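You operate a simulated robot arm through the tools that you are given. There is no shell and no other tool. Be economical: measure what you need, move in short steps, check, and stop when the job is done.

The job below is to be done with a simulated two-armed robot. You get a single attempt, and the scene is never put back.

## Task
Take the numbered steel block that says "75" from the grey table top and leave it on the steel plate top. Then stack the tray labelled "27" from the grey table top on top of the tray marked "95". Then switch the infeed belt switch on. Then stack the cream number box labelled "29" from the white table top on top of the cream number box marked "92". Then put the grey bracket on the trolley top shelf. Then open the bottom blue drawer, take the ochre tab from the packing bench top and leave it in the inside of the bottom blue drawer, then shut the drawer. Then take the blue spool on the large brown carton top and put it away on the top tool rack shelf. Then open the white flap. Do these in the order given. Set down upright: numbered steel block, grey bracket.

It is judged by the outcome, as a careful person would: the job done as asked, and still so three seconds after it is handed in. It fails if anything else is knocked over, pushed out of place, dropped, spilled or broken.

## Robot
Two 7-joint arms with two-finger parallel grippers on one trunk, on a base that drives. Base frame: it is fixed to the floor where the robot stands at the start and does not move with it; the origin is under the middle of the robot, x ahead of it, y to its left, z up; the surface under the hand at the start is at about z = 0.83. Readings come in m, degrees, newtons and seconds.
The left shoulder is at the start at [0.11, 0.169, 1.511], the right one opposite. With the tool pointing down near the work surface each hand reaches from about 0.36 to 0.7 m from the robot's upright axis, wherever it stands, measured 20 degrees to its own side. Places, roughly: blue card tray, cream card tray [0.5, -0.25, 0.75]; blue spool (5x5x3 cm) [2.9, -2.9, 0.5]; bottom blue drawer [-1.6, 0, 0.2]; cream number box [1, -0.75, 1]; grey bracket (27x4x7 cm) [-0.3, -3.9, 0.9]; infeed belt switch [0.9, 0.2, 0.9]; inside of the bottom blue drawer [-1.7, 0, 0.1]; numbered steel block [0.75, -0.25, 0.75]; ochre tab (5x3x2 cm) [-0.1, -4.2, 0.9]; steel plate top [0.9, -1.5, 0.9]; top tool rack shelf [4.2, -4.3, 1.3]; trolley top shelf [1.1, -3.1, 0.8]; white flap [1.7, -1.3, 1]. Payload 1.57 kg a hand.
The TCP of each hand is the grasp point between the finger pads, 0.03 m short of the fingertips. In the tool frame z runs along the fingers and y along their closing line. The gripper opens to 0.08 m. The fingers are 0.017 m wide and 0.012 m thick; the gripper's body (0.04 by 0.082 m) begins 0.08 m behind the TCP.
Orientation is that of the tool frame in the base frame, as [roll, pitch, yaw] about the fixed x, y, z axes, in that order (R = Rz(yaw) Ry(pitch) Rx(roll)). With the fingers straight down and closing along the base's y, the tool's x points along the base's -x, its y along +y and its z along -z.

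## Interface
- The arms move only by the tool play_rows. It takes "left_plan", "right_plan" or both (then of equal length, played together; a hand with none holds still); each is a list of rows, each a list of 6 numbers: the shift along the tool's x, y, z in m, then the turn, a rotation vector about the tool's x, y, z in degrees. In form: [[x, y, z, wx, wy, wz], ...]. A call has 1 to 12 rows; each row shifts and turns the commanded pose from where the row before left it, along the tool's axes as they then stand. "left_claw" and "right_claw" are, for a hand that has rows, the opening, from 0 (shut) to 1 (fully open), set as the call begins (left out, the last holds). Each row takes 0.2 s and may step no farther than 0.05 m and 8.6 degrees from the row before; otherwise, or with a gripper value out of range, the whole call is refused. Where a pose cannot be reached the arm comes as near as it can. A force on the tool above 40 N (or 10 N above the force at the start of the call, whichever is more), or a blocked arm, ends the call early, and 0.2 s more pass. Each finger travels about 0.072 m/s and halts on what it meets, pressing with about 37 N; the grip force reading is that of the motor and also rises with nothing between the fingers. The clock runs only during rows and for 0.2 s after the last one: add rows that do not move to give the fingers time. It gives the time, the measured TCP pose, the force on the tool (base axes), the opening and the grip force at its end, in the units of the frame above (readings bear some noise), with the torque about the TCP (base axes, N m) and any sound that the robot's microphone picked up, and new pictures: "pictures" is both (left out), scene, wrist or none (wrist: the cameras of the hands that moved).
- Cameras (640 x 400 px; columns grow to the right, rows downward): "scene" is now at [0.1202, 0.0382, 1.6703]; the picture's right is [0.70, -0.71, -0.00], its down [-0.66, -0.66, -0.36] and it looks along [0.26, 0.26, -0.93] (base axes); focal length 214 px, centre (320, 200). "left" rides on the left gripper at [0.072, 0.007, -0.122] in its tool frame; the picture's right is [-0.09, 1.00, 0.00], its down [-0.84, -0.08, -0.54] and it looks along [-0.54, -0.05, 0.84] (tool axes); focal length 238 px, centre (320, 200). "right" rides on the right gripper at [0.072, -0.007, -0.122] in its tool frame; the picture's right is [0.09, 1.00, 0.00], its down [-0.84, 0.08, -0.54] and it looks along [-0.54, 0.05, 0.84] (tool axes); focal length 238 px, centre (320, 200). There is no depth. A picture from a camera that has moved, and an enlarged one, comes with that camera's place and axes in the base frame and with its lens.
- slide_trunk(by): slides the trunk up (or, below 0, down) by that many m; the arms and the scene camera ride with it, the base frame stays. It gives what a move gives, with no picture.
- base_move(legs): drives the robot by 1 to 6 legs, each [ahead, left, turn to the left] in m, m and degrees, along the robot's own axes; the way and the turn of a leg run together, so that a leg with both is an arc; at most 1.5 m and 180 degrees a leg. The arms and the cameras ride along, it lands a little off, and it stops where it bumps. It gives what a move gives, and a new picture of the scene camera.
- aim_head(pan, tilt): turns the head with the scene camera to pan (to the left, within 86 degrees either way) and tilt (down, from -29 to 69), counted from straight ahead of the robot. It gives what a move gives, and a new picture of the scene camera.
- enlarge(camera, box): a new picture of the part [left, top, right, bottom] of that camera's present view, enlarged. It takes no simulated time.
- hand_in(): hands the job in; it is judged then, once.

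Work in short steps. Places have to be worked out from the pictures, the camera data and where the tool is seen: move nearer, look again, correct. Check each grasp and each placing, and mend what went wrong. You have 483 turns and 360 pictures in all, those below and enlarged ones among them. Open the grippers and draw the arms clear of the work before you hand the job in, unless the task says otherwise; then end with one line.

The tools are called after "Call:" as a command line: name --argument value ..., lists and objects as JSON in quotes. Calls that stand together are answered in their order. play_rows: Moves the arms, as the interface text tells. Its arguments: {"type":"object","properties":{"left_plan":{"type":"array","items":{"type":"array","items":{"type":"number"}}},"left_claw":{"type":"number"},"right_plan":{"type":"array","items":{"type":"array","items":{"type":"number"}}},"right_claw":{"type":"number"},"pictures":{"type":"string","enum":["both","scene","wrist","none"]}},"required":[]} The other tools are called the same way: slide_trunk (by) slides the trunk up or down; base_move (legs) drives the base; aim_head (pan, tilt) turns the head that bears the scene camera; enlarge (camera, box) takes an enlarged picture of a part of a camera's view; hand_in () hands the job in.

At the start:

```text
t: 0.0
left_ee_pos: [0.7162, 0.1563, 1.1905]
left_tcp_rot: [179.9, 0.0, 180.0]
left_wrist_force: [1.2, -0.6, 0.5]
left_wrist_torque: [-0.03, 0.01, -0.02]
left_opening: 0.0799
left_gripper_force: 0.0
right_ee_pos: [0.5169, -0.487, 1.2351]
right_tcp_rot: [180.0, 0.0, -180.0]
right_wrist_force: [-0.4, 0.1, -0.5]
right_wrist_torque: [0.04, -0.03, -0.02]
right_opening: 0.0799
right_gripper_force: 0.1
trunk travel left (down, up): [-0.825, 0.065]
robot x, y, heading: [0.0002, 0.0002, 0.1]
head pan, tilt: [44.8, 68.8]
```

scene: 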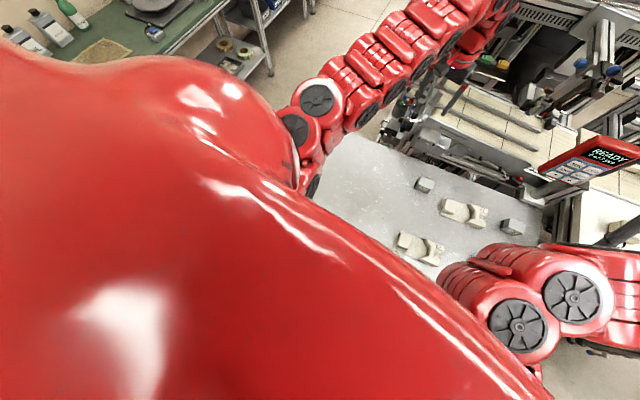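
right: 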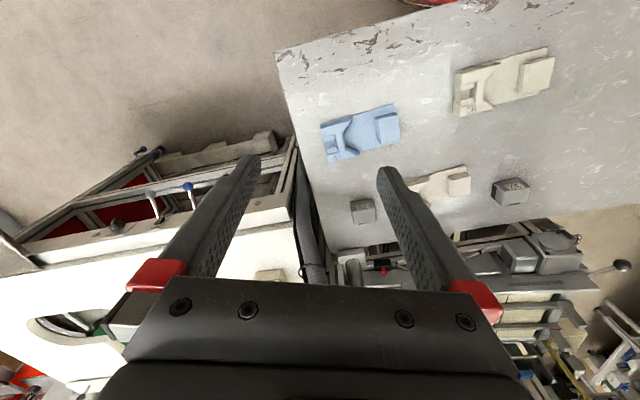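
left: 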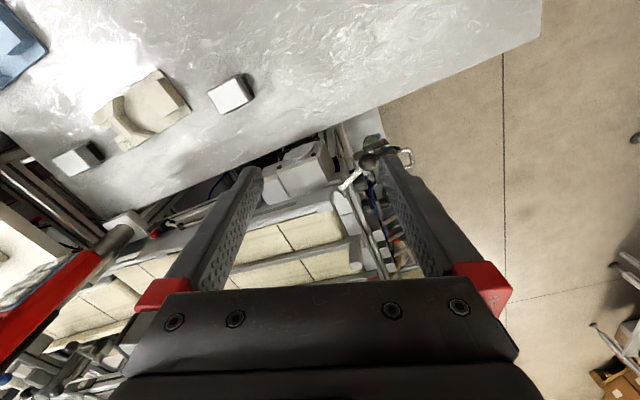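

The wrist views show a grey table with trays and blocks. I'll aim the head toward the table ahead and to the right to see it better.

Call:
aim_head --pan -25 --tilt 45

Call:
enlarge --camera "right" --box '[280, 20, 600, 240]'

Call:
enlarge --camera "left" --box '[0, 0, 320, 200]'

```text
t: 1.4
left_ee_pos: [0.7164, 0.1563, 1.1914]
left_tcp_rot: [180.0, 0.0, -179.9]
left_wrist_force: [0.2, 0.1, 0.4]
left_wrist_torque: [0.0, 0.0, -0.03]
left_opening: 0.08
left_gripper_force: 0.1
right_ee_pos: [0.5178, -0.4874, 1.2365]
right_tcp_rot: [179.9, 0.0, 180.0]
right_wrist_force: [-0.7, 0.1, -0.3]
right_wrist_torque: [-0.02, -0.02, -0.03]
right_opening: 0.0797
right_gripper_force: 0.1
trunk travel left (down, up): [-0.825, 0.065]
robot x, y, heading: [0.0002, -0.0008, -0.3]
head pan, tilt: [-25.0, 45.0]
camera scene: at [0.1543, -0.0355, 1.6992], right [-0.42, -0.91, 0.0], down [-0.64, 0.3, -0.71], along [0.64, -0.3, -0.71], focal length 214 px, centre (320, 200)
```

scene: 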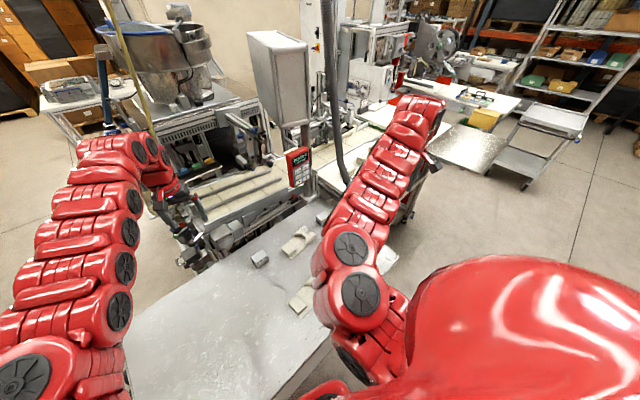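

```text
1.82 times, centred on (440, 130) of right
camera zoom: at [0.4448, -0.4949, 1.3561], right [-0.09, 1.0, 0.0], down [0.84, 0.08, 0.54], along [0.54, 0.05, -0.84], focal length 433 px, centre (102, 327)
```

zoom: 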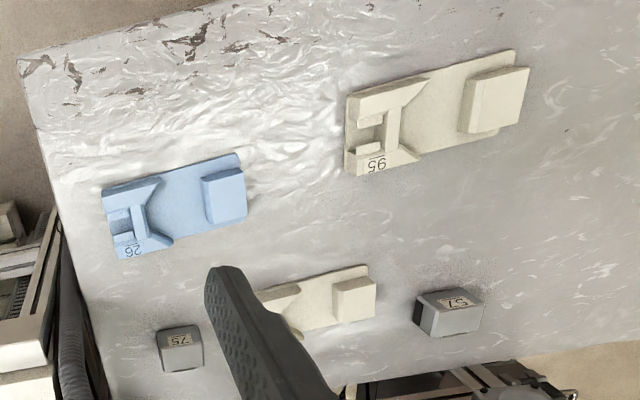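

```text
2.00 times, centred on (160, 100) of left
camera zoom: at [0.6441, 0.1618, 1.3136], right [0.09, 1.0, 0.0], down [0.84, -0.08, 0.54], along [0.54, -0.05, -0.84], focal length 477 px, centre (640, 400)
```

zoom: 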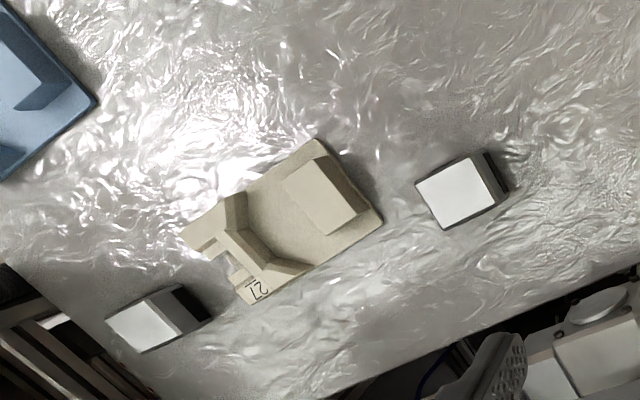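

I need to read the labels clearly. I'll zoom in on the blocks and trays.

Call:
enlarge --camera "right" --box '[340, 180, 400, 230]'

Call:
enlarge --camera "right" --box '[480, 170, 540, 210]'

Call:
enlarge --camera "right" --box '[440, 40, 560, 120]'

```text
8.00 times, centred on (370, 205) of right
camera zoom: at [0.4448, -0.4949, 1.3561], right [-0.09, 1.0, 0.0], down [0.84, 0.08, 0.54], along [0.54, 0.05, -0.84], focal length 1907 px, centre (-80, 160)
```

zoom: 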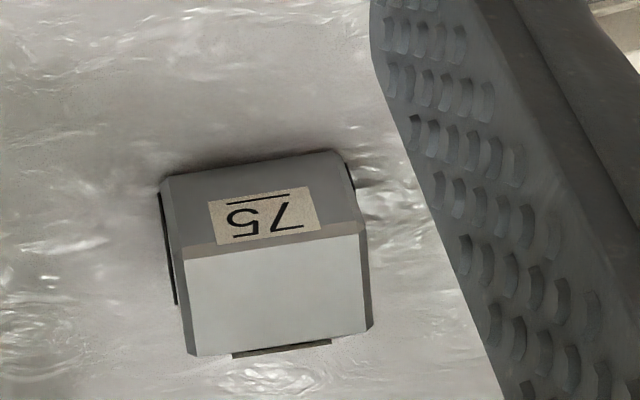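

```text
10.00 times, centred on (510, 190) of right
camera zoom: at [0.4448, -0.4949, 1.3561], right [-0.09, 1.0, 0.0], down [0.84, 0.08, 0.54], along [0.54, 0.05, -0.84], focal length 2384 px, centre (-1580, 300)
```

zoom: 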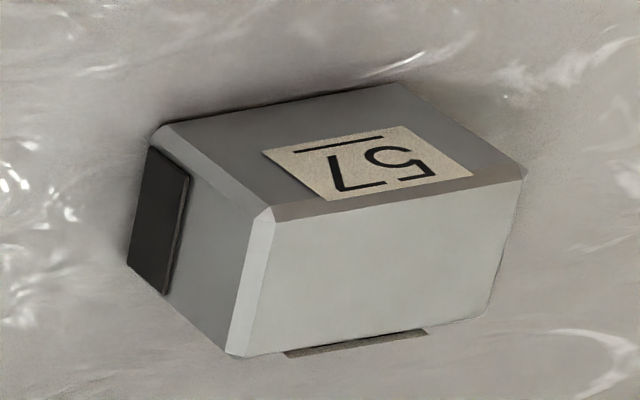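

```text
5.00 times, centred on (500, 80) of right
camera zoom: at [0.4448, -0.4949, 1.3561], right [-0.09, 1.0, 0.0], down [0.84, 0.08, 0.54], along [0.54, 0.05, -0.84], focal length 1192 px, centre (-580, 800)
```

zoom: 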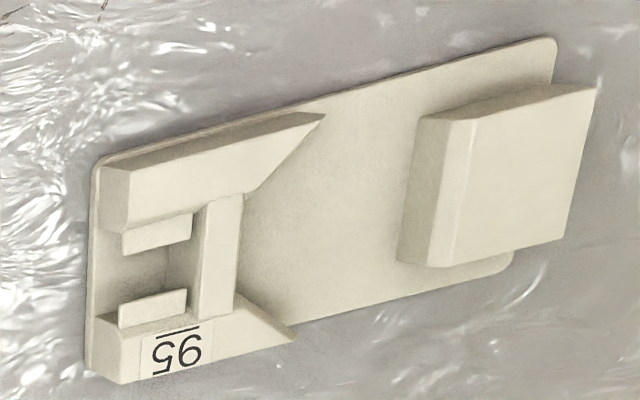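

Block "75" is at the right. Now I'll check the blue tray and the other cream tray labels.

Call:
enlarge --camera "right" --box '[310, 95, 430, 170]'

Call:
enlarge --camera "left" --box '[85, 60, 205, 160]'

```text
5.33 times, centred on (370, 132) of right
camera zoom: at [0.4448, -0.4949, 1.3561], right [-0.09, 1.0, 0.0], down [0.84, 0.08, 0.54], along [0.54, 0.05, -0.84], focal length 1271 px, centre (53, 560)
```

zoom: 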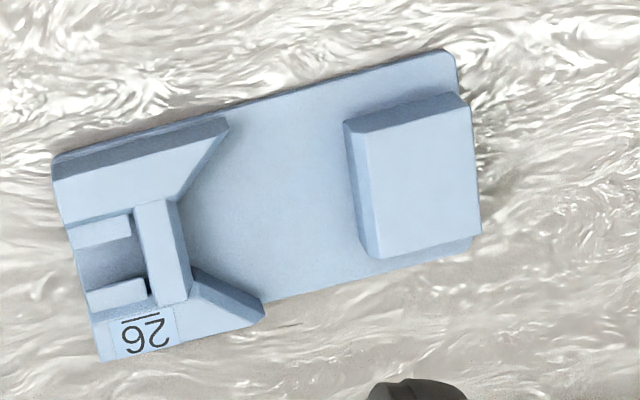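

```text
4.00 times, centred on (145, 110) of left
camera zoom: at [0.6441, 0.1618, 1.3136], right [0.09, 1.0, 0.0], down [0.84, -0.08, 0.54], along [0.54, -0.05, -0.84], focal length 953 px, centre (1020, 560)
```

zoom: 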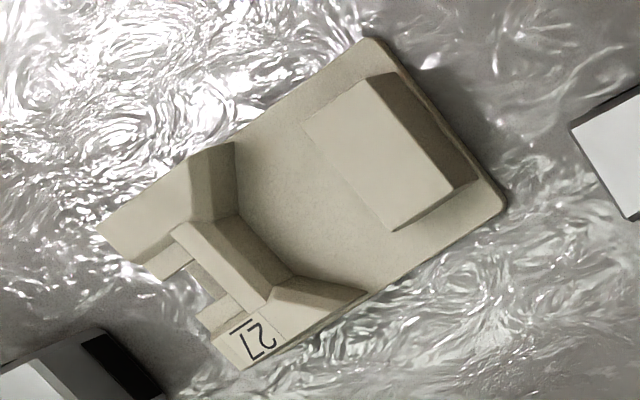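

Stereo estimate: block 75 top is near (0.79,-0.345,0.88), and tray 27 near (0.71,-0.19). The table is turned about 20° to the left and its near edge is about 0.23 m from the robot's axis. I'll turn to face it squarely, then strafe right along the edge.

Call:
base_move --legs '[[0, 0, 20.6], [0, -0.35, 0]]'

```text
t: 4.8
left_ee_pos: [0.7394, 0.0677, 1.1909]
left_tcp_rot: [-179.9, 0.1, -159.5]
left_wrist_force: [-0.5, -0.3, -0.5]
left_wrist_torque: [0.03, 0.01, 0.01]
left_opening: 0.0801
left_gripper_force: 0.0
right_ee_pos: [0.7775, -0.6039, 1.237]
right_tcp_rot: [180.0, 0.0, -159.6]
right_wrist_force: [0.1, -0.2, 0.0]
right_wrist_torque: [-0.03, 0.0, 0.0]
right_opening: 0.0801
right_gripper_force: 0.0
trunk travel left (down, up): [-0.825, 0.065]
robot x, y, heading: [0.1217, -0.3289, 20.6]
head pan, tilt: [-25.0, 45.0]
camera scene: at [0.2798, -0.309, 1.6992], right [-0.08, -1.0, 0.0], down [-0.7, 0.06, -0.71], along [0.7, -0.06, -0.71], focal length 214 px, centre (320, 200)
```

scene: 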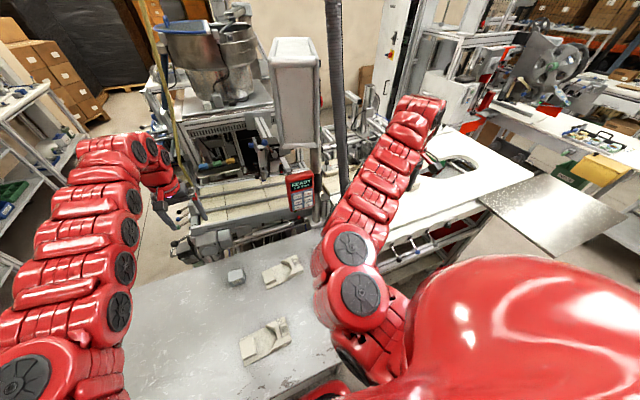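

The base landed on target. Next I bring the right hand over block 75 to look at it up close, still high above the table.

Call:
play_rows --right_plan '[[-0.015, 0.04, 0.02, 0, 0, 0], [-0.015, 0.04, 0.02, 0, 0, 0], [-0.015, 0.04, 0.02, 0, 0, 0], [-0.015, 0.04, 0.02, 0, 0, 0], [-0.015, 0.04, 0.02, 0, 0, 0], [-0.015, 0.035, 0.02, 0, 0, 0]]' --right_claw 1 --pictures "both"

```text
t: 6.2
left_ee_pos: [0.7402, 0.069, 1.1906]
left_tcp_rot: [-179.9, -0.1, -159.5]
left_wrist_force: [-0.2, 0.5, 0.8]
left_wrist_torque: [-0.04, -0.01, -0.01]
left_opening: 0.0797
left_gripper_force: 0.0
right_ee_pos: [0.808, -0.5021, 1.2009]
right_tcp_rot: [-179.9, -0.2, -159.4]
right_wrist_force: [0.4, 0.6, 0.3]
right_wrist_torque: [-0.01, 0.02, 0.03]
right_opening: 0.08
right_gripper_force: 0.0
right hand out of reach, approached as far as the arm can: row 1, 2, 3, 4, 5, 6
trunk travel left (down, up): [-0.825, 0.065]
robot x, y, heading: [0.1251, -0.3317, 20.6]
head pan, tilt: [-25.0, 45.0]
camera scene: at [0.2812, -0.3078, 1.699], right [-0.08, -1.0, 0.0], down [-0.71, 0.05, -0.71], along [0.7, -0.06, -0.71], focal length 214 px, centre (320, 200)
camera right: at [0.7439, -0.5345, 1.3223], right [-0.44, 0.9, 0.0], down [0.76, 0.37, 0.54], along [0.48, 0.24, -0.84], focal length 238 px, centre (320, 200)
```

scene: 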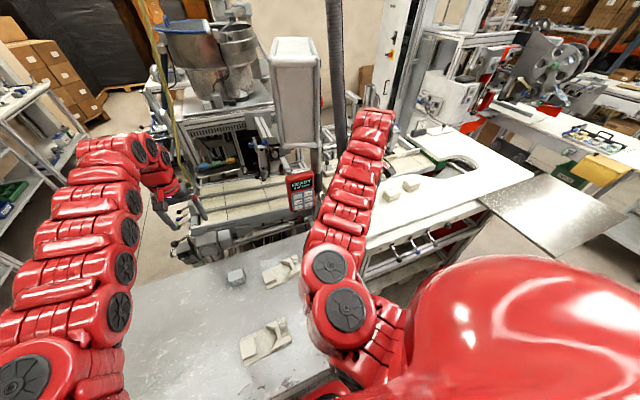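
right: 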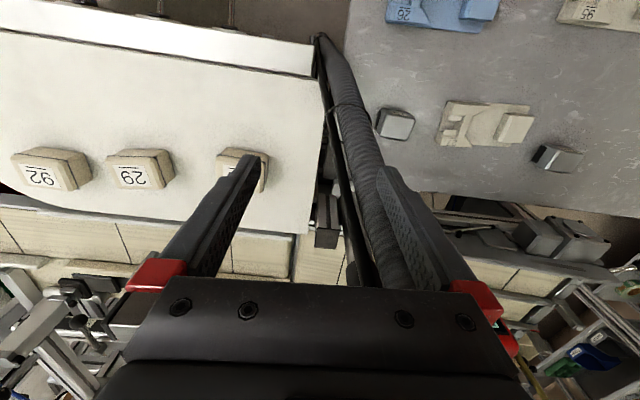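

The rows were flagged out of reach, and a black hose hangs near the block's right side. I'll look closer at the hose and the hand.

Call:
enlarge --camera "scene" --box '[220, 100, 440, 300]'

Call:
enlarge --camera "right" --box '[260, 20, 580, 280]'

Call:
enlarge --camera "left" --box '[0, 0, 640, 400]'

```text
2.00 times, centred on (330, 200) of scene
camera zoom: at [0.2812, -0.3078, 1.699], right [-0.08, -1.0, 0.0], down [-0.71, 0.05, -0.71], along [0.7, -0.06, -0.71], focal length 429 px, centre (300, 200)
```

zoom: 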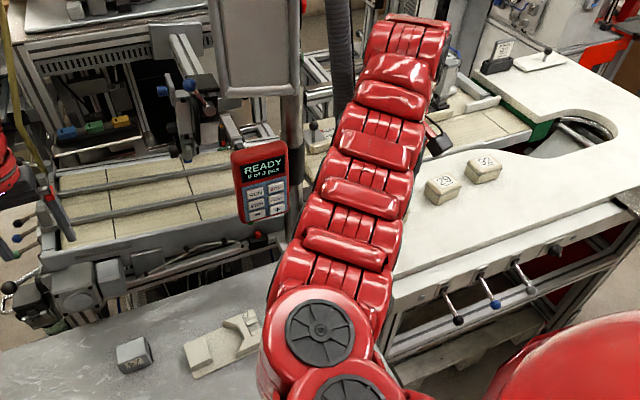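

```text
1.54 times, centred on (420, 150) of right
camera zoom: at [0.7439, -0.5345, 1.3223], right [-0.44, 0.9, 0.0], down [0.76, 0.37, 0.54], along [0.48, 0.24, -0.84], focal length 367 px, centre (166, 277)
```

zoom: 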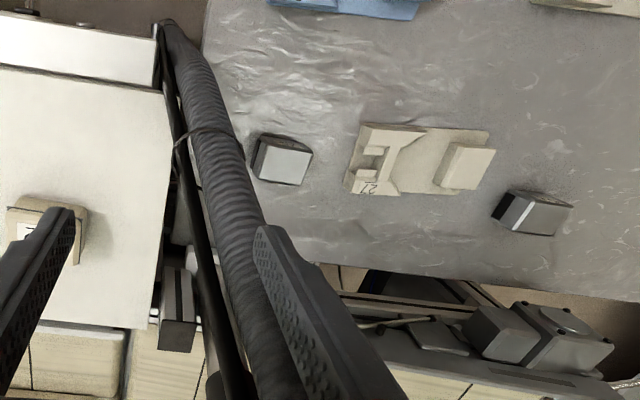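

```text
1.00 times, centred on (320, 200) of left (not enlarged: the box is as wide or as high as the picture)
camera zoom: at [0.6706, 0.0482, 1.3126], right [-0.26, 0.96, 0.0], down [0.81, 0.22, 0.54], along [0.52, 0.14, -0.84], focal length 238 px, centre (320, 200)
```

zoom: 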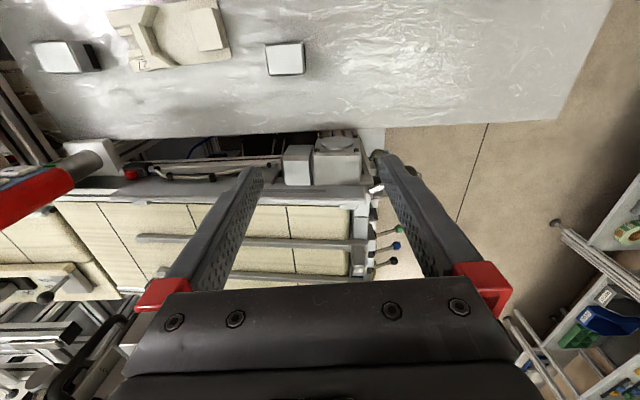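

The hose leans over just past the hand's position, so I'll pull the hand back toward the robot first and then come at the block from the near side.

Call:
play_rows --right_plan '[[0.05, 0, 0, 0, 0, 0], [0.05, 0, 0, 0, 0, 0], [0.04, 0, 0, 0, 0, 0], [0, 0, 0, 0, 0, 0]]'

```text
t: 7.2
left_ee_pos: [0.7389, 0.0679, 1.192]
left_tcp_rot: [180.0, 0.0, -159.4]
left_wrist_force: [0.0, -0.6, -0.2]
left_wrist_torque: [-0.02, 0.0, -0.02]
left_opening: 0.0803
left_gripper_force: 0.0
right_ee_pos: [0.8071, -0.5037, 1.2008]
right_tcp_rot: [-180.0, -0.2, -159.3]
right_wrist_force: [-0.2, -0.3, -0.3]
right_wrist_torque: [-0.01, 0.0, -0.02]
right_opening: 0.0802
right_gripper_force: 0.1
right hand out of reach, approached as far as the arm can: row 1, 2, 3
trunk travel left (down, up): [-0.825, 0.065]
robot x, y, heading: [0.1231, -0.3338, 20.3]
head pan, tilt: [-25.0, 45.0]
camera scene: at [0.2804, -0.3096, 1.6992], right [-0.08, -1.0, 0.0], down [-0.71, 0.06, -0.71], along [0.7, -0.06, -0.71], focal length 214 px, centre (320, 200)
camera right: at [0.7431, -0.5363, 1.3224], right [-0.44, 0.9, 0.0], down [0.76, 0.37, 0.54], along [0.48, 0.24, -0.84], focal length 238 px, centre (320, 200)
```

scene: 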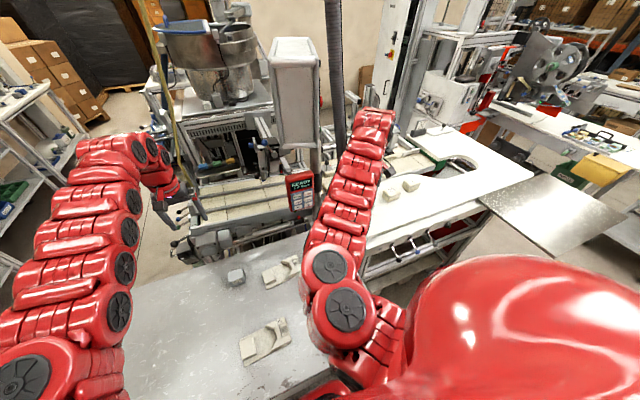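
right: 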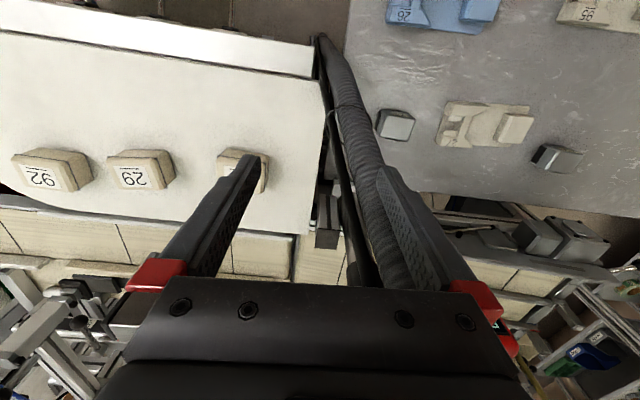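

The arm seems stuck at a joint limit. I'll move the hand outward to the right again, which also takes it away from the hose.

Call:
play_rows --right_plan '[[0, -0.04, -0.02, 0, 0, 0], [0, -0.04, -0.02, 0, 0, 0], [0, -0.04, -0.02, 0, 0, 0], [0, -0.04, -0.02, 0, 0, 0], [0, 0, 0, 0, 0, 0]]' --pictures "wrist"

```text
t: 8.4
left_ee_pos: [0.7405, 0.0688, 1.1908]
left_tcp_rot: [-179.9, 0.0, -159.5]
left_wrist_force: [-0.5, 0.1, 0.6]
left_wrist_torque: [-0.06, 0.0, 0.0]
left_opening: 0.0798
left_gripper_force: 0.1
right_ee_pos: [0.8563, -0.6329, 1.2735]
right_tcp_rot: [180.0, -0.1, -159.5]
right_wrist_force: [-0.3, 0.0, 0.1]
right_wrist_torque: [-0.01, 0.01, -0.01]
right_opening: 0.0799
right_gripper_force: 0.0
right hand out of reach, approached as far as the arm can: row 4
trunk travel left (down, up): [-0.825, 0.065]
robot x, y, heading: [0.1223, -0.3279, 20.4]
head pan, tilt: [-25.0, 45.0]
camera right: at [0.7924, -0.666, 1.3943], right [-0.44, 0.9, 0.0], down [0.76, 0.37, 0.54], along [0.49, 0.24, -0.84], focal length 238 px, centre (320, 200)
```

right: 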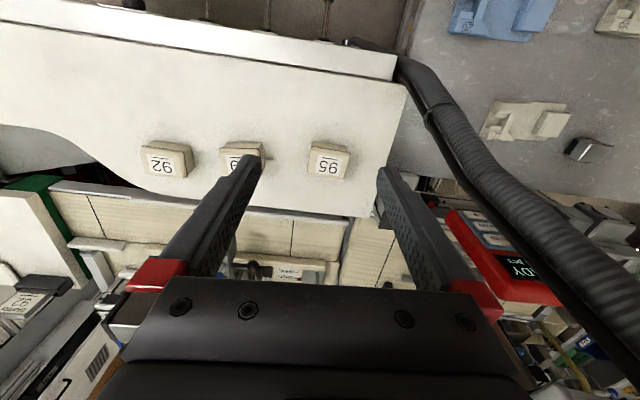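

When a pose is clipped, the command resets to the actual pose. The cramped inner reach happens because the hand is too high relative to the shoulder. I'll back the base 0.3 m into free space and lower and centre the hand there. Then I'll drive forward with the hand low, on the near side of the hose.

Call:
base_move --legs '[[-0.3, 0, 0]]'

Call:
play_rows --right_plan '[[0.02, 0.03, 0.03, 0, 0, 0], [0.02, 0.03, 0.03, 0, 0, 0], [0.02, 0.03, 0.03, 0, 0, 0], [0.02, 0.03, 0.03, 0, 0, 0], [0, 0.03, 0.03, 0, 0, 0], [0, 0.03, 0.03, 0, 0, 0], [0, 0, 0, 0, 0, 0]]' --pictures "both"

```text
t: 10.4
left_ee_pos: [0.4625, -0.0373, 1.1896]
left_tcp_rot: [180.0, -0.1, -159.6]
left_wrist_force: [-0.6, 0.3, 0.0]
left_wrist_torque: [-0.02, 0.02, 0.0]
left_opening: 0.0799
left_gripper_force: 0.1
right_ee_pos: [0.5802, -0.739, 1.273]
right_tcp_rot: [-180.0, -0.1, -159.5]
right_wrist_force: [-0.5, -1.2, -0.5]
right_wrist_torque: [0.03, 0.03, 0.0]
right_opening: 0.08
right_gripper_force: 0.1
trunk travel left (down, up): [-0.825, 0.065]
robot x, y, heading: [-0.1552, -0.4344, 20.3]
head pan, tilt: [-25.0, 45.0]
camera scene: at [0.0042, -0.4134, 1.699], right [-0.08, -1.0, 0.0], down [-0.71, 0.06, -0.71], along [0.7, -0.06, -0.71], focal length 214 px, centre (320, 200)
```

scene: 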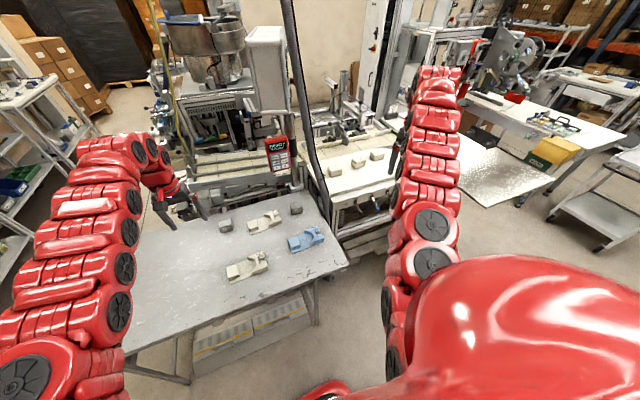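

```text
t: 12.0
left_ee_pos: [0.4622, -0.0382, 1.1909]
left_tcp_rot: [180.0, -0.1, -159.6]
left_wrist_force: [0.0, -0.3, -0.2]
left_wrist_torque: [0.0, 0.01, 0.0]
left_opening: 0.08
left_gripper_force: 0.2
right_ee_pos: [0.5153, -0.6904, 1.2066]
right_tcp_rot: [180.0, 0.0, -159.5]
right_wrist_force: [-0.2, 0.0, 0.0]
right_wrist_torque: [0.0, 0.0, -0.03]
right_opening: 0.08
right_gripper_force: 0.0
right hand out of reach, approached as far as the arm can: row 3, 4, 5, 6
trunk travel left (down, up): [-0.825, 0.065]
robot x, y, heading: [-0.1527, -0.4356, 20.3]
head pan, tilt: [-25.0, 45.0]
camera scene: at [0.0029, -0.4133, 1.6991], right [-0.08, -1.0, 0.0], down [-0.71, 0.06, -0.71], along [0.7, -0.06, -0.71], focal length 214 px, centre (320, 200)
camera right: at [0.4496, -0.7226, 1.3265], right [-0.43, 0.9, 0.0], down [0.76, 0.37, 0.54], along [0.49, 0.24, -0.84], focal length 238 px, centre (320, 200)
```

scene: 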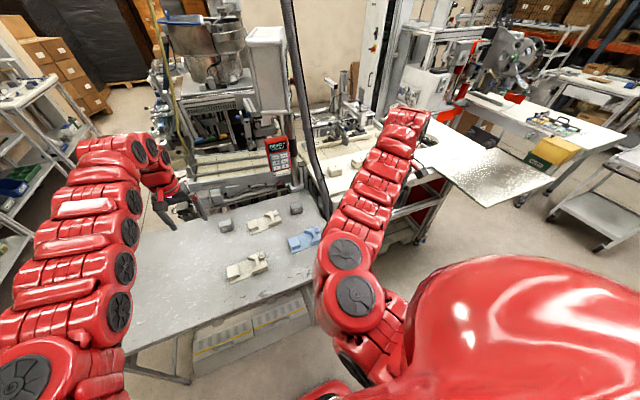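
right: 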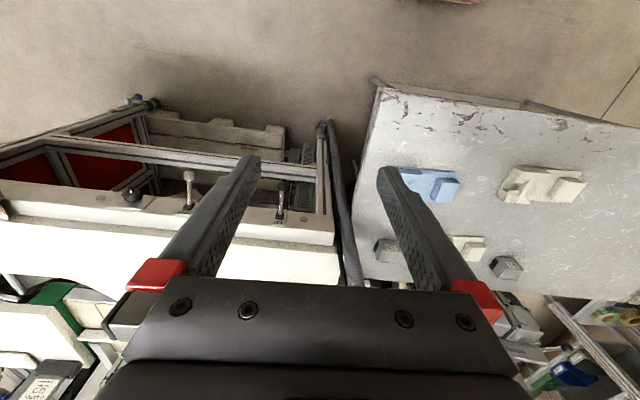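

From here the hose is clear: it stands between the tables near (0.80,-0.45). The right hand is again at a limit, so I'll try moving straight down where nothing is beneath.

Call:
play_rows --right_plan '[[0, 0, 0.05, 0, 0, 0], [0, 0, 0.05, 0, 0, 0], [0, 0, 0.05, 0, 0, 0], [0, 0, 0, 0, 0, 0]]' --pictures "none"

```text
t: 13.0
left_ee_pos: [0.4624, -0.0361, 1.1912]
left_tcp_rot: [180.0, 0.1, -159.7]
left_wrist_force: [-0.4, -0.4, 0.2]
left_wrist_torque: [-0.03, 0.0, -0.02]
left_opening: 0.0799
left_gripper_force: 0.1
right_ee_pos: [0.5153, -0.717, 1.082]
right_tcp_rot: [179.8, -0.1, -159.5]
right_wrist_force: [0.0, -0.6, -0.1]
right_wrist_torque: [0.01, -0.02, 0.01]
right_opening: 0.0799
right_gripper_force: 0.0
right hand out of reach, approached as far as the arm can: row 1
trunk travel left (down, up): [-0.825, 0.065]
robot x, y, heading: [-0.1537, -0.4351, 20.6]
head pan, tilt: [-25.0, 45.0]
```

Going down works. Now lower and move left together.

Call:
play_rows --right_plan '[[0, 0, 0.04, 0, 0, 0], [0, 0.04, 0.02, 0, 0, 0], [0, 0.04, 0.0, 0, 0, 0], [0, 0.04, 0, 0, 0, 0], [0, 0.04, 0, 0, 0, 0], [0, 0.04, 0, 0, 0, 0], [0, 0, 0, 0, 0, 0]]' --pictures "wrist"

```text
t: 14.6
left_ee_pos: [0.4614, -0.0378, 1.1902]
left_tcp_rot: [180.0, 0.0, -159.7]
left_wrist_force: [0.0, 0.6, -0.1]
left_wrist_torque: [0.0, 0.01, 0.01]
left_opening: 0.0799
left_gripper_force: 0.0
right_ee_pos: [0.4439, -0.5316, 1.0115]
right_tcp_rot: [180.0, 0.2, -159.6]
right_wrist_force: [0.1, 0.3, -0.2]
right_wrist_torque: [0.0, 0.01, -0.01]
right_opening: 0.0798
right_gripper_force: 0.2
right hand out of reach, approached as far as the arm can: row 4, 6
trunk travel left (down, up): [-0.825, 0.065]
robot x, y, heading: [-0.1554, -0.4368, 20.6]
head pan, tilt: [-25.0, 45.0]
camera right: at [0.3788, -0.5641, 1.1331], right [-0.43, 0.9, 0.0], down [0.76, 0.36, 0.54], along [0.49, 0.24, -0.84], focal length 238 px, centre (320, 200)
```

right: 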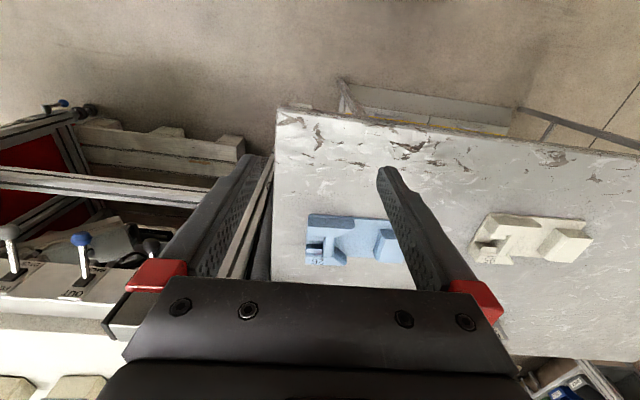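

The hand is low and near-side now. I'll drive ahead 0.3 m and left 0.08 m so the hand comes just short of block 75 without going near the hose.

Call:
base_move --legs '[[0.0, 0.08, 0], [0.3, 0, 0]]'

Call:
enlarge --camera "right" --box '[0, 0, 640, 400]'

```text
t: 17.4
left_ee_pos: [0.7208, 0.1478, 1.191]
left_tcp_rot: [180.0, 0.0, -159.4]
left_wrist_force: [0.0, 0.6, 0.2]
left_wrist_torque: [-0.01, -0.01, -0.01]
left_opening: 0.0802
left_gripper_force: 0.1
right_ee_pos: [0.7049, -0.3455, 1.0137]
right_tcp_rot: [179.8, 0.2, -159.3]
right_wrist_force: [0.1, 0.7, 0.0]
right_wrist_torque: [-0.01, -0.02, 0.03]
right_opening: 0.08
right_gripper_force: 0.1
trunk travel left (down, up): [-0.825, 0.065]
robot x, y, heading: [0.1118, -0.2528, 20.9]
head pan, tilt: [-25.0, 45.0]
camera scene: at [0.263, -0.231, 1.6994], right [-0.08, -1.0, 0.0], down [-0.7, 0.05, -0.71], along [0.71, -0.05, -0.71], focal length 214 px, centre (320, 200)
```

scene: 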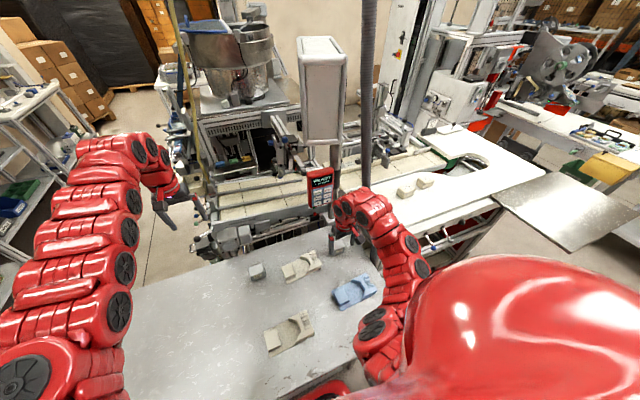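

```text
1.00 times, centred on (320, 200) of right (not enlarged: the box is as wide or as high as the picture)
camera zoom: at [0.6404, -0.3796, 1.1337], right [-0.44, 0.9, 0.0], down [0.75, 0.37, 0.55], along [0.49, 0.24, -0.84], focal length 238 px, centre (320, 200)
```

zoom: 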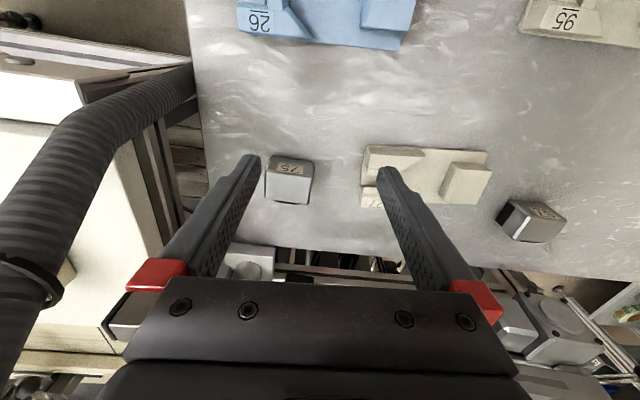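

Block 75 sits at about (0.788,-0.349), aligned with the tool. I'll move over it at z≈0.95 and check.

Call:
play_rows --right_plan '[[-0.025, -0.011, 0.02, 0, 0, 0], [-0.025, -0.011, 0.02, 0, 0, 0], [-0.026, -0.011, 0.02, 0, 0, 0], [0, 0, 0, 0, 0, 0]]' --pictures "wrist"

```text
t: 18.4
left_ee_pos: [0.722, 0.1472, 1.1919]
left_tcp_rot: [180.0, 0.0, -159.4]
left_wrist_force: [-0.6, -0.2, -0.2]
left_wrist_torque: [0.05, 0.03, -0.01]
left_opening: 0.0801
left_gripper_force: 0.0
right_ee_pos: [0.789, -0.3501, 0.9546]
right_tcp_rot: [-180.0, 0.3, -159.3]
right_wrist_force: [-0.5, 1.0, 1.0]
right_wrist_torque: [0.01, -0.06, 0.03]
right_opening: 0.08
right_gripper_force: 0.0
trunk travel left (down, up): [-0.825, 0.065]
robot x, y, heading: [0.1096, -0.2509, 20.8]
head pan, tilt: [-25.0, 45.0]
camera right: at [0.7234, -0.3828, 1.0741], right [-0.44, 0.9, 0.0], down [0.75, 0.37, 0.55], along [0.49, 0.24, -0.84], focal length 238 px, centre (320, 200)
```

right: 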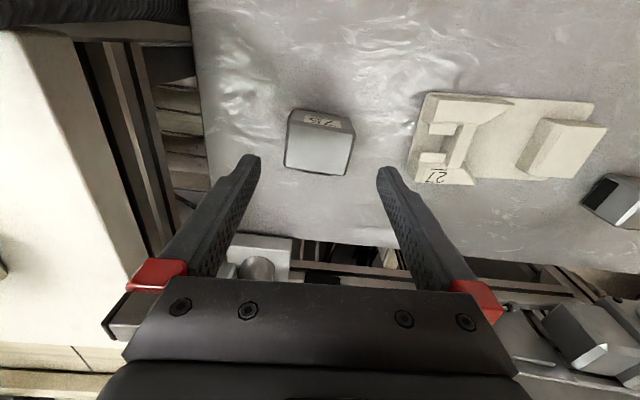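

The TCP is centred over the block, and the block is turned about 6° from the tool. I'll rotate the hand, descend to z≈0.868 and grip.

Call:
play_rows --right_plan '[[0, 0, 0, 0, 0, 5.5], [0, 0, 0.03, 0, 0, 0], [0, 0, 0.03, 0, 0, 0], [0, 0, 0.025, 0, 0, 0], [0, 0, 0, 0, 0, 0]]' --pictures "wrist"

```text
t: 19.6
left_ee_pos: [0.7224, 0.1488, 1.1903]
left_tcp_rot: [-180.0, 0.0, -159.5]
left_wrist_force: [0.3, 0.2, -0.1]
left_wrist_torque: [0.01, 0.0, -0.01]
left_opening: 0.08
left_gripper_force: 0.1
right_ee_pos: [0.7889, -0.3509, 0.8658]
right_tcp_rot: [179.9, 0.3, -164.8]
right_wrist_force: [0.4, -0.9, -1.1]
right_wrist_torque: [0.0, 0.0, 0.01]
right_opening: 0.08
right_gripper_force: 0.1
trunk travel left (down, up): [-0.825, 0.065]
robot x, y, heading: [0.1098, -0.2498, 20.6]
head pan, tilt: [-25.0, 45.0]
camera right: at [0.7214, -0.3773, 0.9863], right [-0.35, 0.94, 0.0], down [0.79, 0.29, 0.54], along [0.51, 0.19, -0.84], focal length 238 px, centre (320, 200)
```

right: 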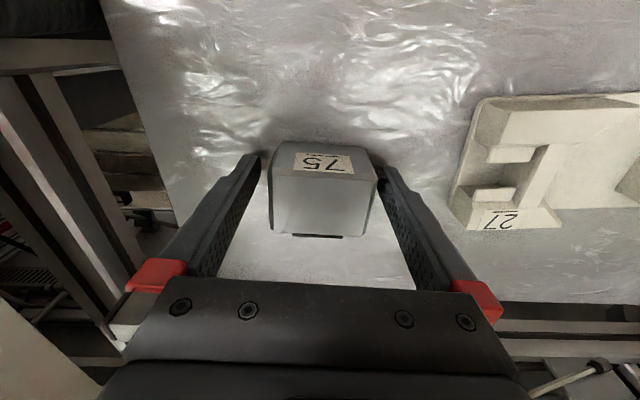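

The block is between the fingers and the label reads 75. I close the gripper.

Call:
play_rows --right_plan '[[0, 0, 0, 0, 0, 0], [0, 0, 0, 0, 0, 0], [0, 0, 0, 0, 0, 0]]' --right_claw 0 --pictures "none"

Call:
play_rows --right_plan '[[0, 0, -0.03, 0, 0, 0], [0, 0, -0.04, 0, 0, 0], [0.0, 0, -0.04, 0, 0, 0], [0, 0, 0, 0, 0, 0]]' --pictures "both"

```text
t: 20.4
left_ee_pos: [0.7217, 0.1473, 1.1906]
left_tcp_rot: [-179.9, -0.1, -159.4]
left_wrist_force: [0.0, 0.0, 0.5]
left_wrist_torque: [-0.02, -0.01, -0.01]
left_opening: 0.0802
left_gripper_force: 0.0
right_ee_pos: [0.7898, -0.3504, 0.8655]
right_tcp_rot: [179.8, 0.2, -164.8]
right_wrist_force: [-0.8, 0.7, -0.7]
right_wrist_torque: [-0.04, -0.03, -0.01]
right_opening: 0.0597
right_gripper_force: 37.0
trunk travel left (down, up): [-0.825, 0.065]
robot x, y, heading: [0.1104, -0.2516, 20.6]
head pan, tilt: [-25.0, 45.0]
```

```text
t: 21.4
left_ee_pos: [0.7224, 0.1472, 1.1898]
left_tcp_rot: [179.9, 0.0, -159.5]
left_wrist_force: [0.5, -0.4, 0.2]
left_wrist_torque: [-0.04, -0.04, 0.02]
left_opening: 0.0801
left_gripper_force: 0.0
right_ee_pos: [0.7896, -0.3494, 0.978]
right_tcp_rot: [179.8, 0.1, -164.9]
right_wrist_force: [0.1, 0.6, -0.5]
right_wrist_torque: [0.02, 0.0, 0.02]
right_opening: 0.0
right_gripper_force: 21.2
trunk travel left (down, up): [-0.825, 0.065]
robot x, y, heading: [0.1091, -0.2517, 20.5]
head pan, tilt: [-25.0, 45.0]
camera scene: at [0.2642, -0.2305, 1.6992], right [-0.08, -1.0, 0.0], down [-0.71, 0.05, -0.71], along [0.7, -0.05, -0.71], focal length 214 px, centre (320, 200)
camera right: at [0.722, -0.3761, 1.0993], right [-0.35, 0.94, 0.0], down [0.79, 0.29, 0.54], along [0.51, 0.19, -0.84], focal length 238 px, centre (320, 200)
```

scene: 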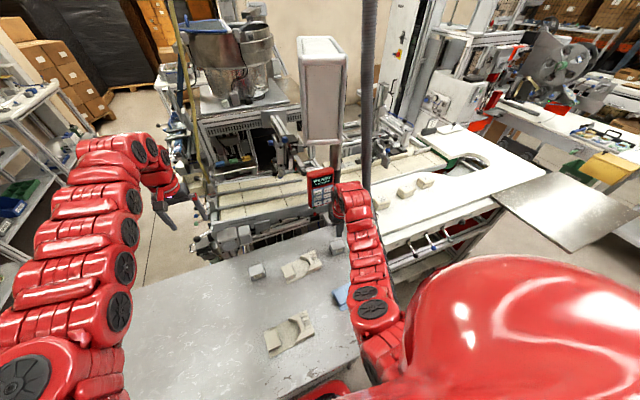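
right: 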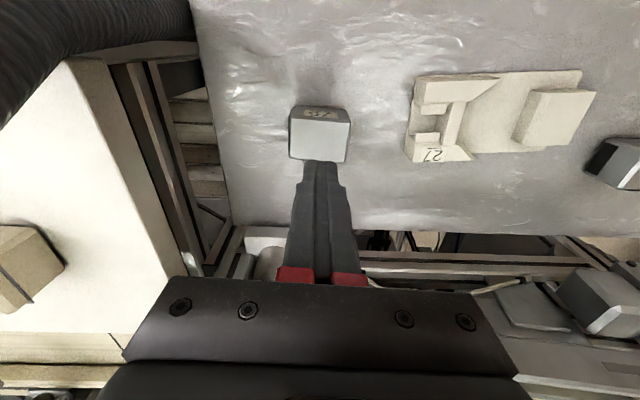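

The block slipped out on lifting. It's still in place, so I'll look at its side pads more closely before gripping again.

Call:
enlarge --camera "right" --box '[270, 90, 370, 170]'

Call:
enlarge --camera "right" --box '[560, 120, 640, 200]'

```text
5.00 times, centred on (320, 130) of right
camera zoom: at [0.722, -0.3761, 1.0993], right [-0.35, 0.94, 0.0], down [0.79, 0.29, 0.54], along [0.51, 0.19, -0.84], focal length 1192 px, centre (320, 550)
```

zoom: 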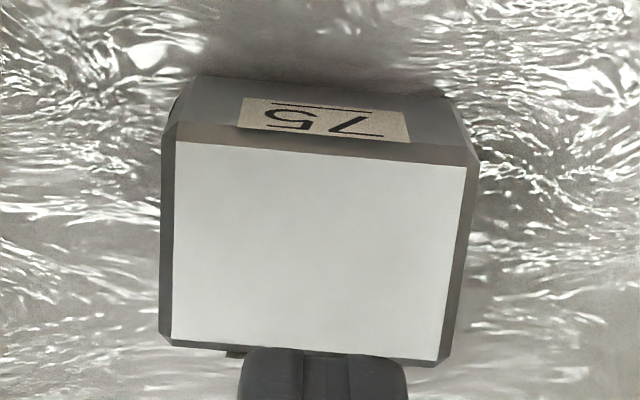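

```text
5.00 times, centred on (600, 160) of right
camera zoom: at [0.722, -0.3761, 1.0993], right [-0.35, 0.94, 0.0], down [0.79, 0.29, 0.54], along [0.51, 0.19, -0.84], focal length 1192 px, centre (-1080, 400)
```

zoom: 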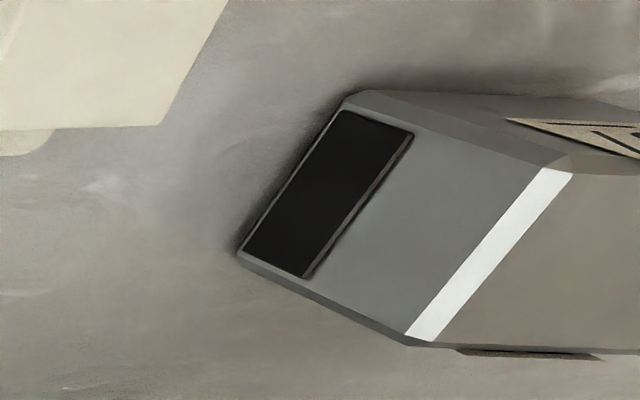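

The grippy black pads are on the lower part of the sides. I'll go back down as low as possible, grip, wait, and lift slowly.

Call:
play_rows --right_plan '[[0, 0, 0, 0, 0, 0], [0, 0, 0, 0, 0, 0], [0, 0, 0, 0, 0, 0], [0, 0, 0.04, 0, 0, 0], [0, 0, 0.04, 0, 0, 0], [0, 0, 0.03, 0, 0, 0], [0, 0, 0, 0, 0, 0]]' --right_claw 1 --pictures "none"

Call:
play_rows --right_plan '[[0, 0, 0.004, 0, 0, 0], [0, 0, 0.002, 0, 0, 0], [0, 0, 0, 0, 0, 0]]' --pictures "wrist"

```text
t: 23.0
left_ee_pos: [0.7226, 0.1472, 1.1914]
left_tcp_rot: [180.0, 0.1, -159.4]
left_wrist_force: [-0.5, -0.2, -0.5]
left_wrist_torque: [-0.02, -0.03, 0.0]
left_opening: 0.0803
left_gripper_force: 0.0
right_ee_pos: [0.7869, -0.3471, 0.868]
right_tcp_rot: [179.9, 0.1, -164.8]
right_wrist_force: [-1.1, -0.7, 1.3]
right_wrist_torque: [-0.05, 0.01, 0.01]
right_opening: 0.0797
right_gripper_force: 0.1
trunk travel left (down, up): [-0.825, 0.065]
robot x, y, heading: [0.1062, -0.2504, 20.7]
head pan, tilt: [-25.0, 45.0]
```

```text
t: 23.8
left_ee_pos: [0.7223, 0.1465, 1.1904]
left_tcp_rot: [-180.0, -0.1, -159.4]
left_wrist_force: [-0.3, -0.5, 0.4]
left_wrist_torque: [0.02, 0.0, -0.03]
left_opening: 0.08
left_gripper_force: 0.0
right_ee_pos: [0.7881, -0.3481, 0.8611]
right_tcp_rot: [179.9, 0.1, -164.8]
right_wrist_force: [0.0, -0.5, -0.6]
right_wrist_torque: [0.01, 0.04, -0.01]
right_opening: 0.0801
right_gripper_force: 0.0
trunk travel left (down, up): [-0.825, 0.065]
robot x, y, heading: [0.1071, -0.2527, 20.2]
head pan, tilt: [-25.0, 45.0]
camera right: at [0.7208, -0.3752, 0.9821], right [-0.35, 0.94, 0.0], down [0.79, 0.29, 0.54], along [0.51, 0.19, -0.84], focal length 238 px, centre (320, 200)
```

right: 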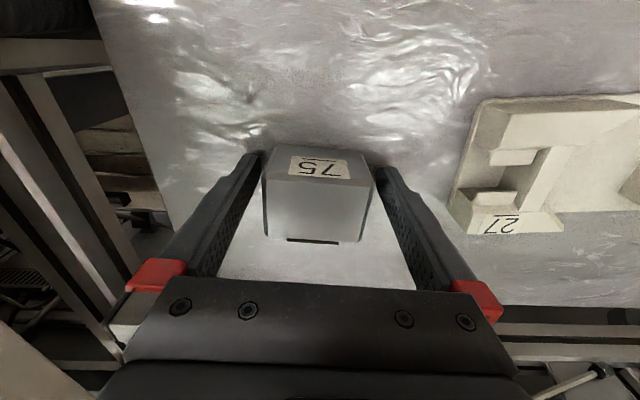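

No table contact yet. I'll go a few mm lower.

Call:
play_rows --right_plan '[[0, 0, 0.003, 0, 0, 0], [0, 0, 0.002, 0, 0, 0], [0, 0, 0, 0, 0, 0]]' --pictures "none"

```text
t: 24.6
left_ee_pos: [0.7205, 0.1486, 1.1931]
left_tcp_rot: [-179.8, 0.1, -159.5]
left_wrist_force: [-0.6, -0.3, -0.5]
left_wrist_torque: [0.02, 0.0, 0.02]
left_opening: 0.0797
left_gripper_force: 0.1
right_ee_pos: [0.789, -0.35, 0.8611]
right_tcp_rot: [-180.0, 0.5, -164.7]
right_wrist_force: [-1.1, 1.4, 23.0]
right_wrist_torque: [-0.31, 0.14, -0.15]
right_opening: 0.079
right_gripper_force: 0.0
trunk travel left (down, up): [-0.825, 0.065]
robot x, y, heading: [0.1035, -0.2525, 20.6]
head pan, tilt: [-25.0, 45.0]
```

The table is contacted at TCP z=0.861. I'll back off 3 mm, close, wait, then lift slowly.

Call:
play_rows --right_plan '[[0, 0, -0.0035, 0, 0, 0], [0, 0, 0, 0, 0, 0], [0, 0, 0, 0, 0, 0]]' --pictures "none"

Call:
play_rows --right_plan '[[0, 0, 0, 0, 0, 0], [0, 0, 0, 0, 0, 0], [0, 0, 0, 0, 0, 0], [0, 0, 0, 0, 0, 0]]' --right_claw 0 --pictures "wrist"

Call:
play_rows --right_plan '[[0, 0, -0.005, 0, 0, 0], [0, 0, -0.005, 0, 0, 0], [0, 0, -0.005, 0, 0, 0], [0, 0, 0, 0, 0, 0]]' --pictures "wrist"

```text
t: 25.4
left_ee_pos: [0.7223, 0.1486, 1.19]
left_tcp_rot: [179.9, 0.1, -159.3]
left_wrist_force: [0.5, 0.4, 0.4]
left_wrist_torque: [-0.05, 0.01, 0.0]
left_opening: 0.0801
left_gripper_force: 0.1
right_ee_pos: [0.7883, -0.3492, 0.8617]
right_tcp_rot: [179.9, 0.2, -164.8]
right_wrist_force: [3.2, 2.5, 5.6]
right_wrist_torque: [-0.2, -0.14, 0.18]
right_opening: 0.079
right_gripper_force: 0.1
trunk travel left (down, up): [-0.825, 0.065]
robot x, y, heading: [0.11, -0.2539, 20.6]
head pan, tilt: [-25.0, 45.0]
```

```text
t: 26.4
left_ee_pos: [0.7223, 0.147, 1.1922]
left_tcp_rot: [-179.9, 0.0, -159.4]
left_wrist_force: [-0.7, -0.2, 0.4]
left_wrist_torque: [0.01, -0.04, -0.01]
left_opening: 0.08
left_gripper_force: 0.0
right_ee_pos: [0.7882, -0.3513, 0.8617]
right_tcp_rot: [179.9, 0.1, -164.8]
right_wrist_force: [-3.4, -2.1, 0.7]
right_wrist_torque: [-0.25, 0.08, -0.14]
right_opening: 0.0599
right_gripper_force: 37.1
trunk travel left (down, up): [-0.825, 0.065]
robot x, y, heading: [0.1055, -0.2517, 20.6]
head pan, tilt: [-25.0, 45.0]
camera right: at [0.7204, -0.3771, 0.9805], right [-0.35, 0.94, 0.0], down [0.79, 0.29, 0.54], along [0.51, 0.19, -0.84], focal length 238 px, centre (320, 200)
```

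right: 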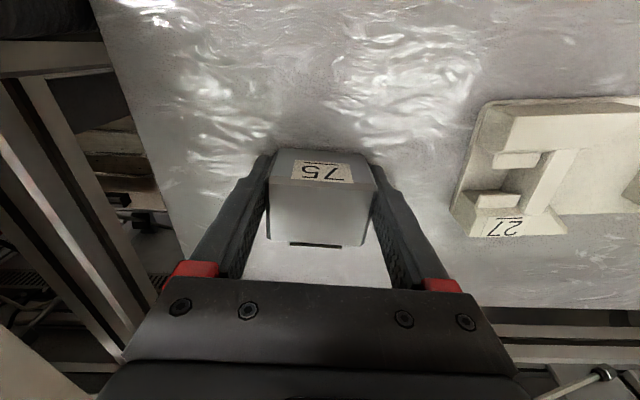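

```text
t: 27.4
left_ee_pos: [0.7231, 0.1481, 1.1906]
left_tcp_rot: [-180.0, 0.1, -159.4]
left_wrist_force: [-0.4, 0.0, -0.2]
left_wrist_torque: [0.02, -0.01, -0.01]
left_opening: 0.0801
left_gripper_force: 0.1
right_ee_pos: [0.7899, -0.3504, 0.8751]
right_tcp_rot: [179.9, 0.1, -164.8]
right_wrist_force: [0.1, -0.6, -2.9]
right_wrist_torque: [0.01, 0.05, 0.02]
right_opening: 0.0599
right_gripper_force: 37.1
trunk travel left (down, up): [-0.825, 0.065]
robot x, y, heading: [0.1072, -0.252, 20.8]
head pan, tilt: [-25.0, 45.0]
camera right: at [0.7216, -0.3765, 0.9958], right [-0.35, 0.94, 0.0], down [0.79, 0.29, 0.54], along [0.51, 0.19, -0.84], focal length 238 px, centre (320, 200)
```

right: 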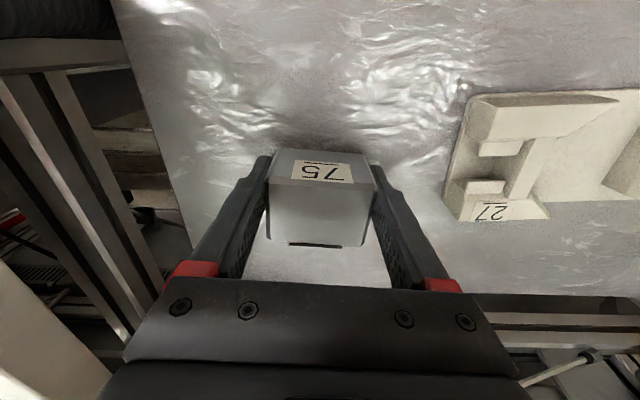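

The block is held and rising. I'll lift it further, slowly.

Call:
play_rows --right_plan '[[0, 0, -0.012, 0, 0, 0], [0, 0, -0.015, 0, 0, 0], [0, 0, -0.02, 0, 0, 0], [0, 0, -0.02, 0, 0, 0], [0, 0, -0.02, 0, 0, 0], [0, 0, -0.02, 0, 0, 0], [0, 0, -0.015, 0, 0, 0], [0, 0, 0, 0, 0, 0]]' --pictures "wrist"

```text
t: 29.2
left_ee_pos: [0.7216, 0.1473, 1.1908]
left_tcp_rot: [-180.0, 0.0, -159.4]
left_wrist_force: [-0.6, -1.0, 0.5]
left_wrist_torque: [0.01, 0.01, 0.02]
left_opening: 0.0801
left_gripper_force: 0.0
right_ee_pos: [0.7888, -0.3501, 0.9976]
right_tcp_rot: [179.8, 0.1, -164.7]
right_wrist_force: [-0.7, 0.3, -2.2]
right_wrist_torque: [-0.01, 0.03, 0.02]
right_opening: 0.0599
right_gripper_force: 37.2
trunk travel left (down, up): [-0.825, 0.065]
robot x, y, heading: [0.1084, -0.2529, 20.9]
head pan, tilt: [-25.0, 45.0]
camera right: at [0.7218, -0.3768, 1.118], right [-0.35, 0.94, 0.0], down [0.79, 0.29, 0.54], along [0.51, 0.19, -0.84], focal length 238 px, centre (320, 200)
```

right: 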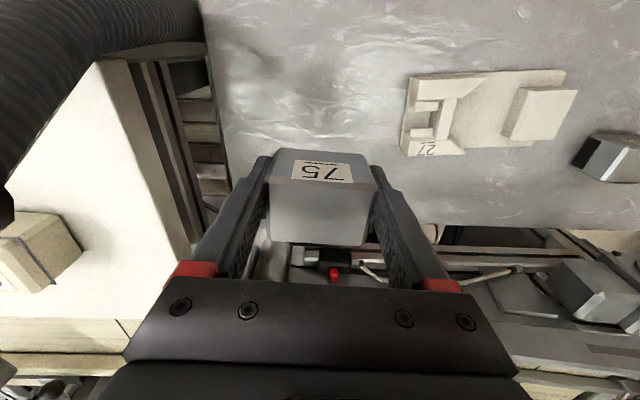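

The block is held at z≈1.0. I drive back 0.28 m, then 0.7 m right as a first leg, and check.

Call:
base_move --legs '[[-0.28, 0, 0], [0, -0.7, 0]]'

```text
t: 34.5
left_ee_pos: [0.7045, -0.5823, 1.1919]
left_tcp_rot: [-180.0, 0.1, -158.0]
left_wrist_force: [-0.2, -1.2, -0.4]
left_wrist_torque: [-0.03, -0.01, 0.02]
left_opening: 0.0802
left_gripper_force: 0.0
right_ee_pos: [0.7836, -1.0784, 0.9982]
right_tcp_rot: [179.9, 0.1, -163.3]
right_wrist_force: [-0.4, 0.3, -4.0]
right_wrist_torque: [-0.03, 0.04, 0.01]
right_opening: 0.0597
right_gripper_force: 36.9
trunk travel left (down, up): [-0.825, 0.065]
robot x, y, heading: [0.0991, -1.0003, 22.0]
head pan, tilt: [-25.0, 45.0]
camera scene: at [0.2557, -0.9713, 1.6992], right [-0.05, -1.0, 0.0], down [-0.71, 0.04, -0.71], along [0.71, -0.04, -0.71], focal length 214 px, centre (320, 200)
```

scene: 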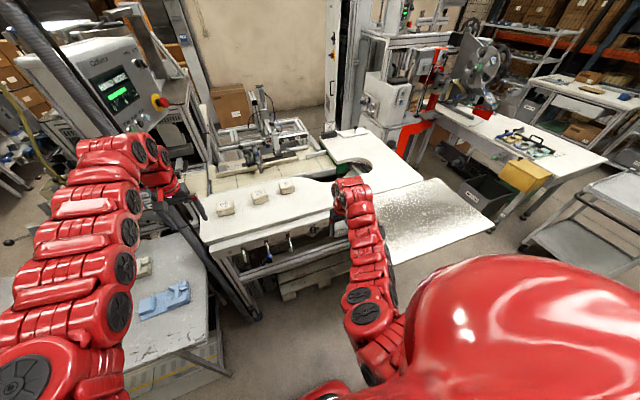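

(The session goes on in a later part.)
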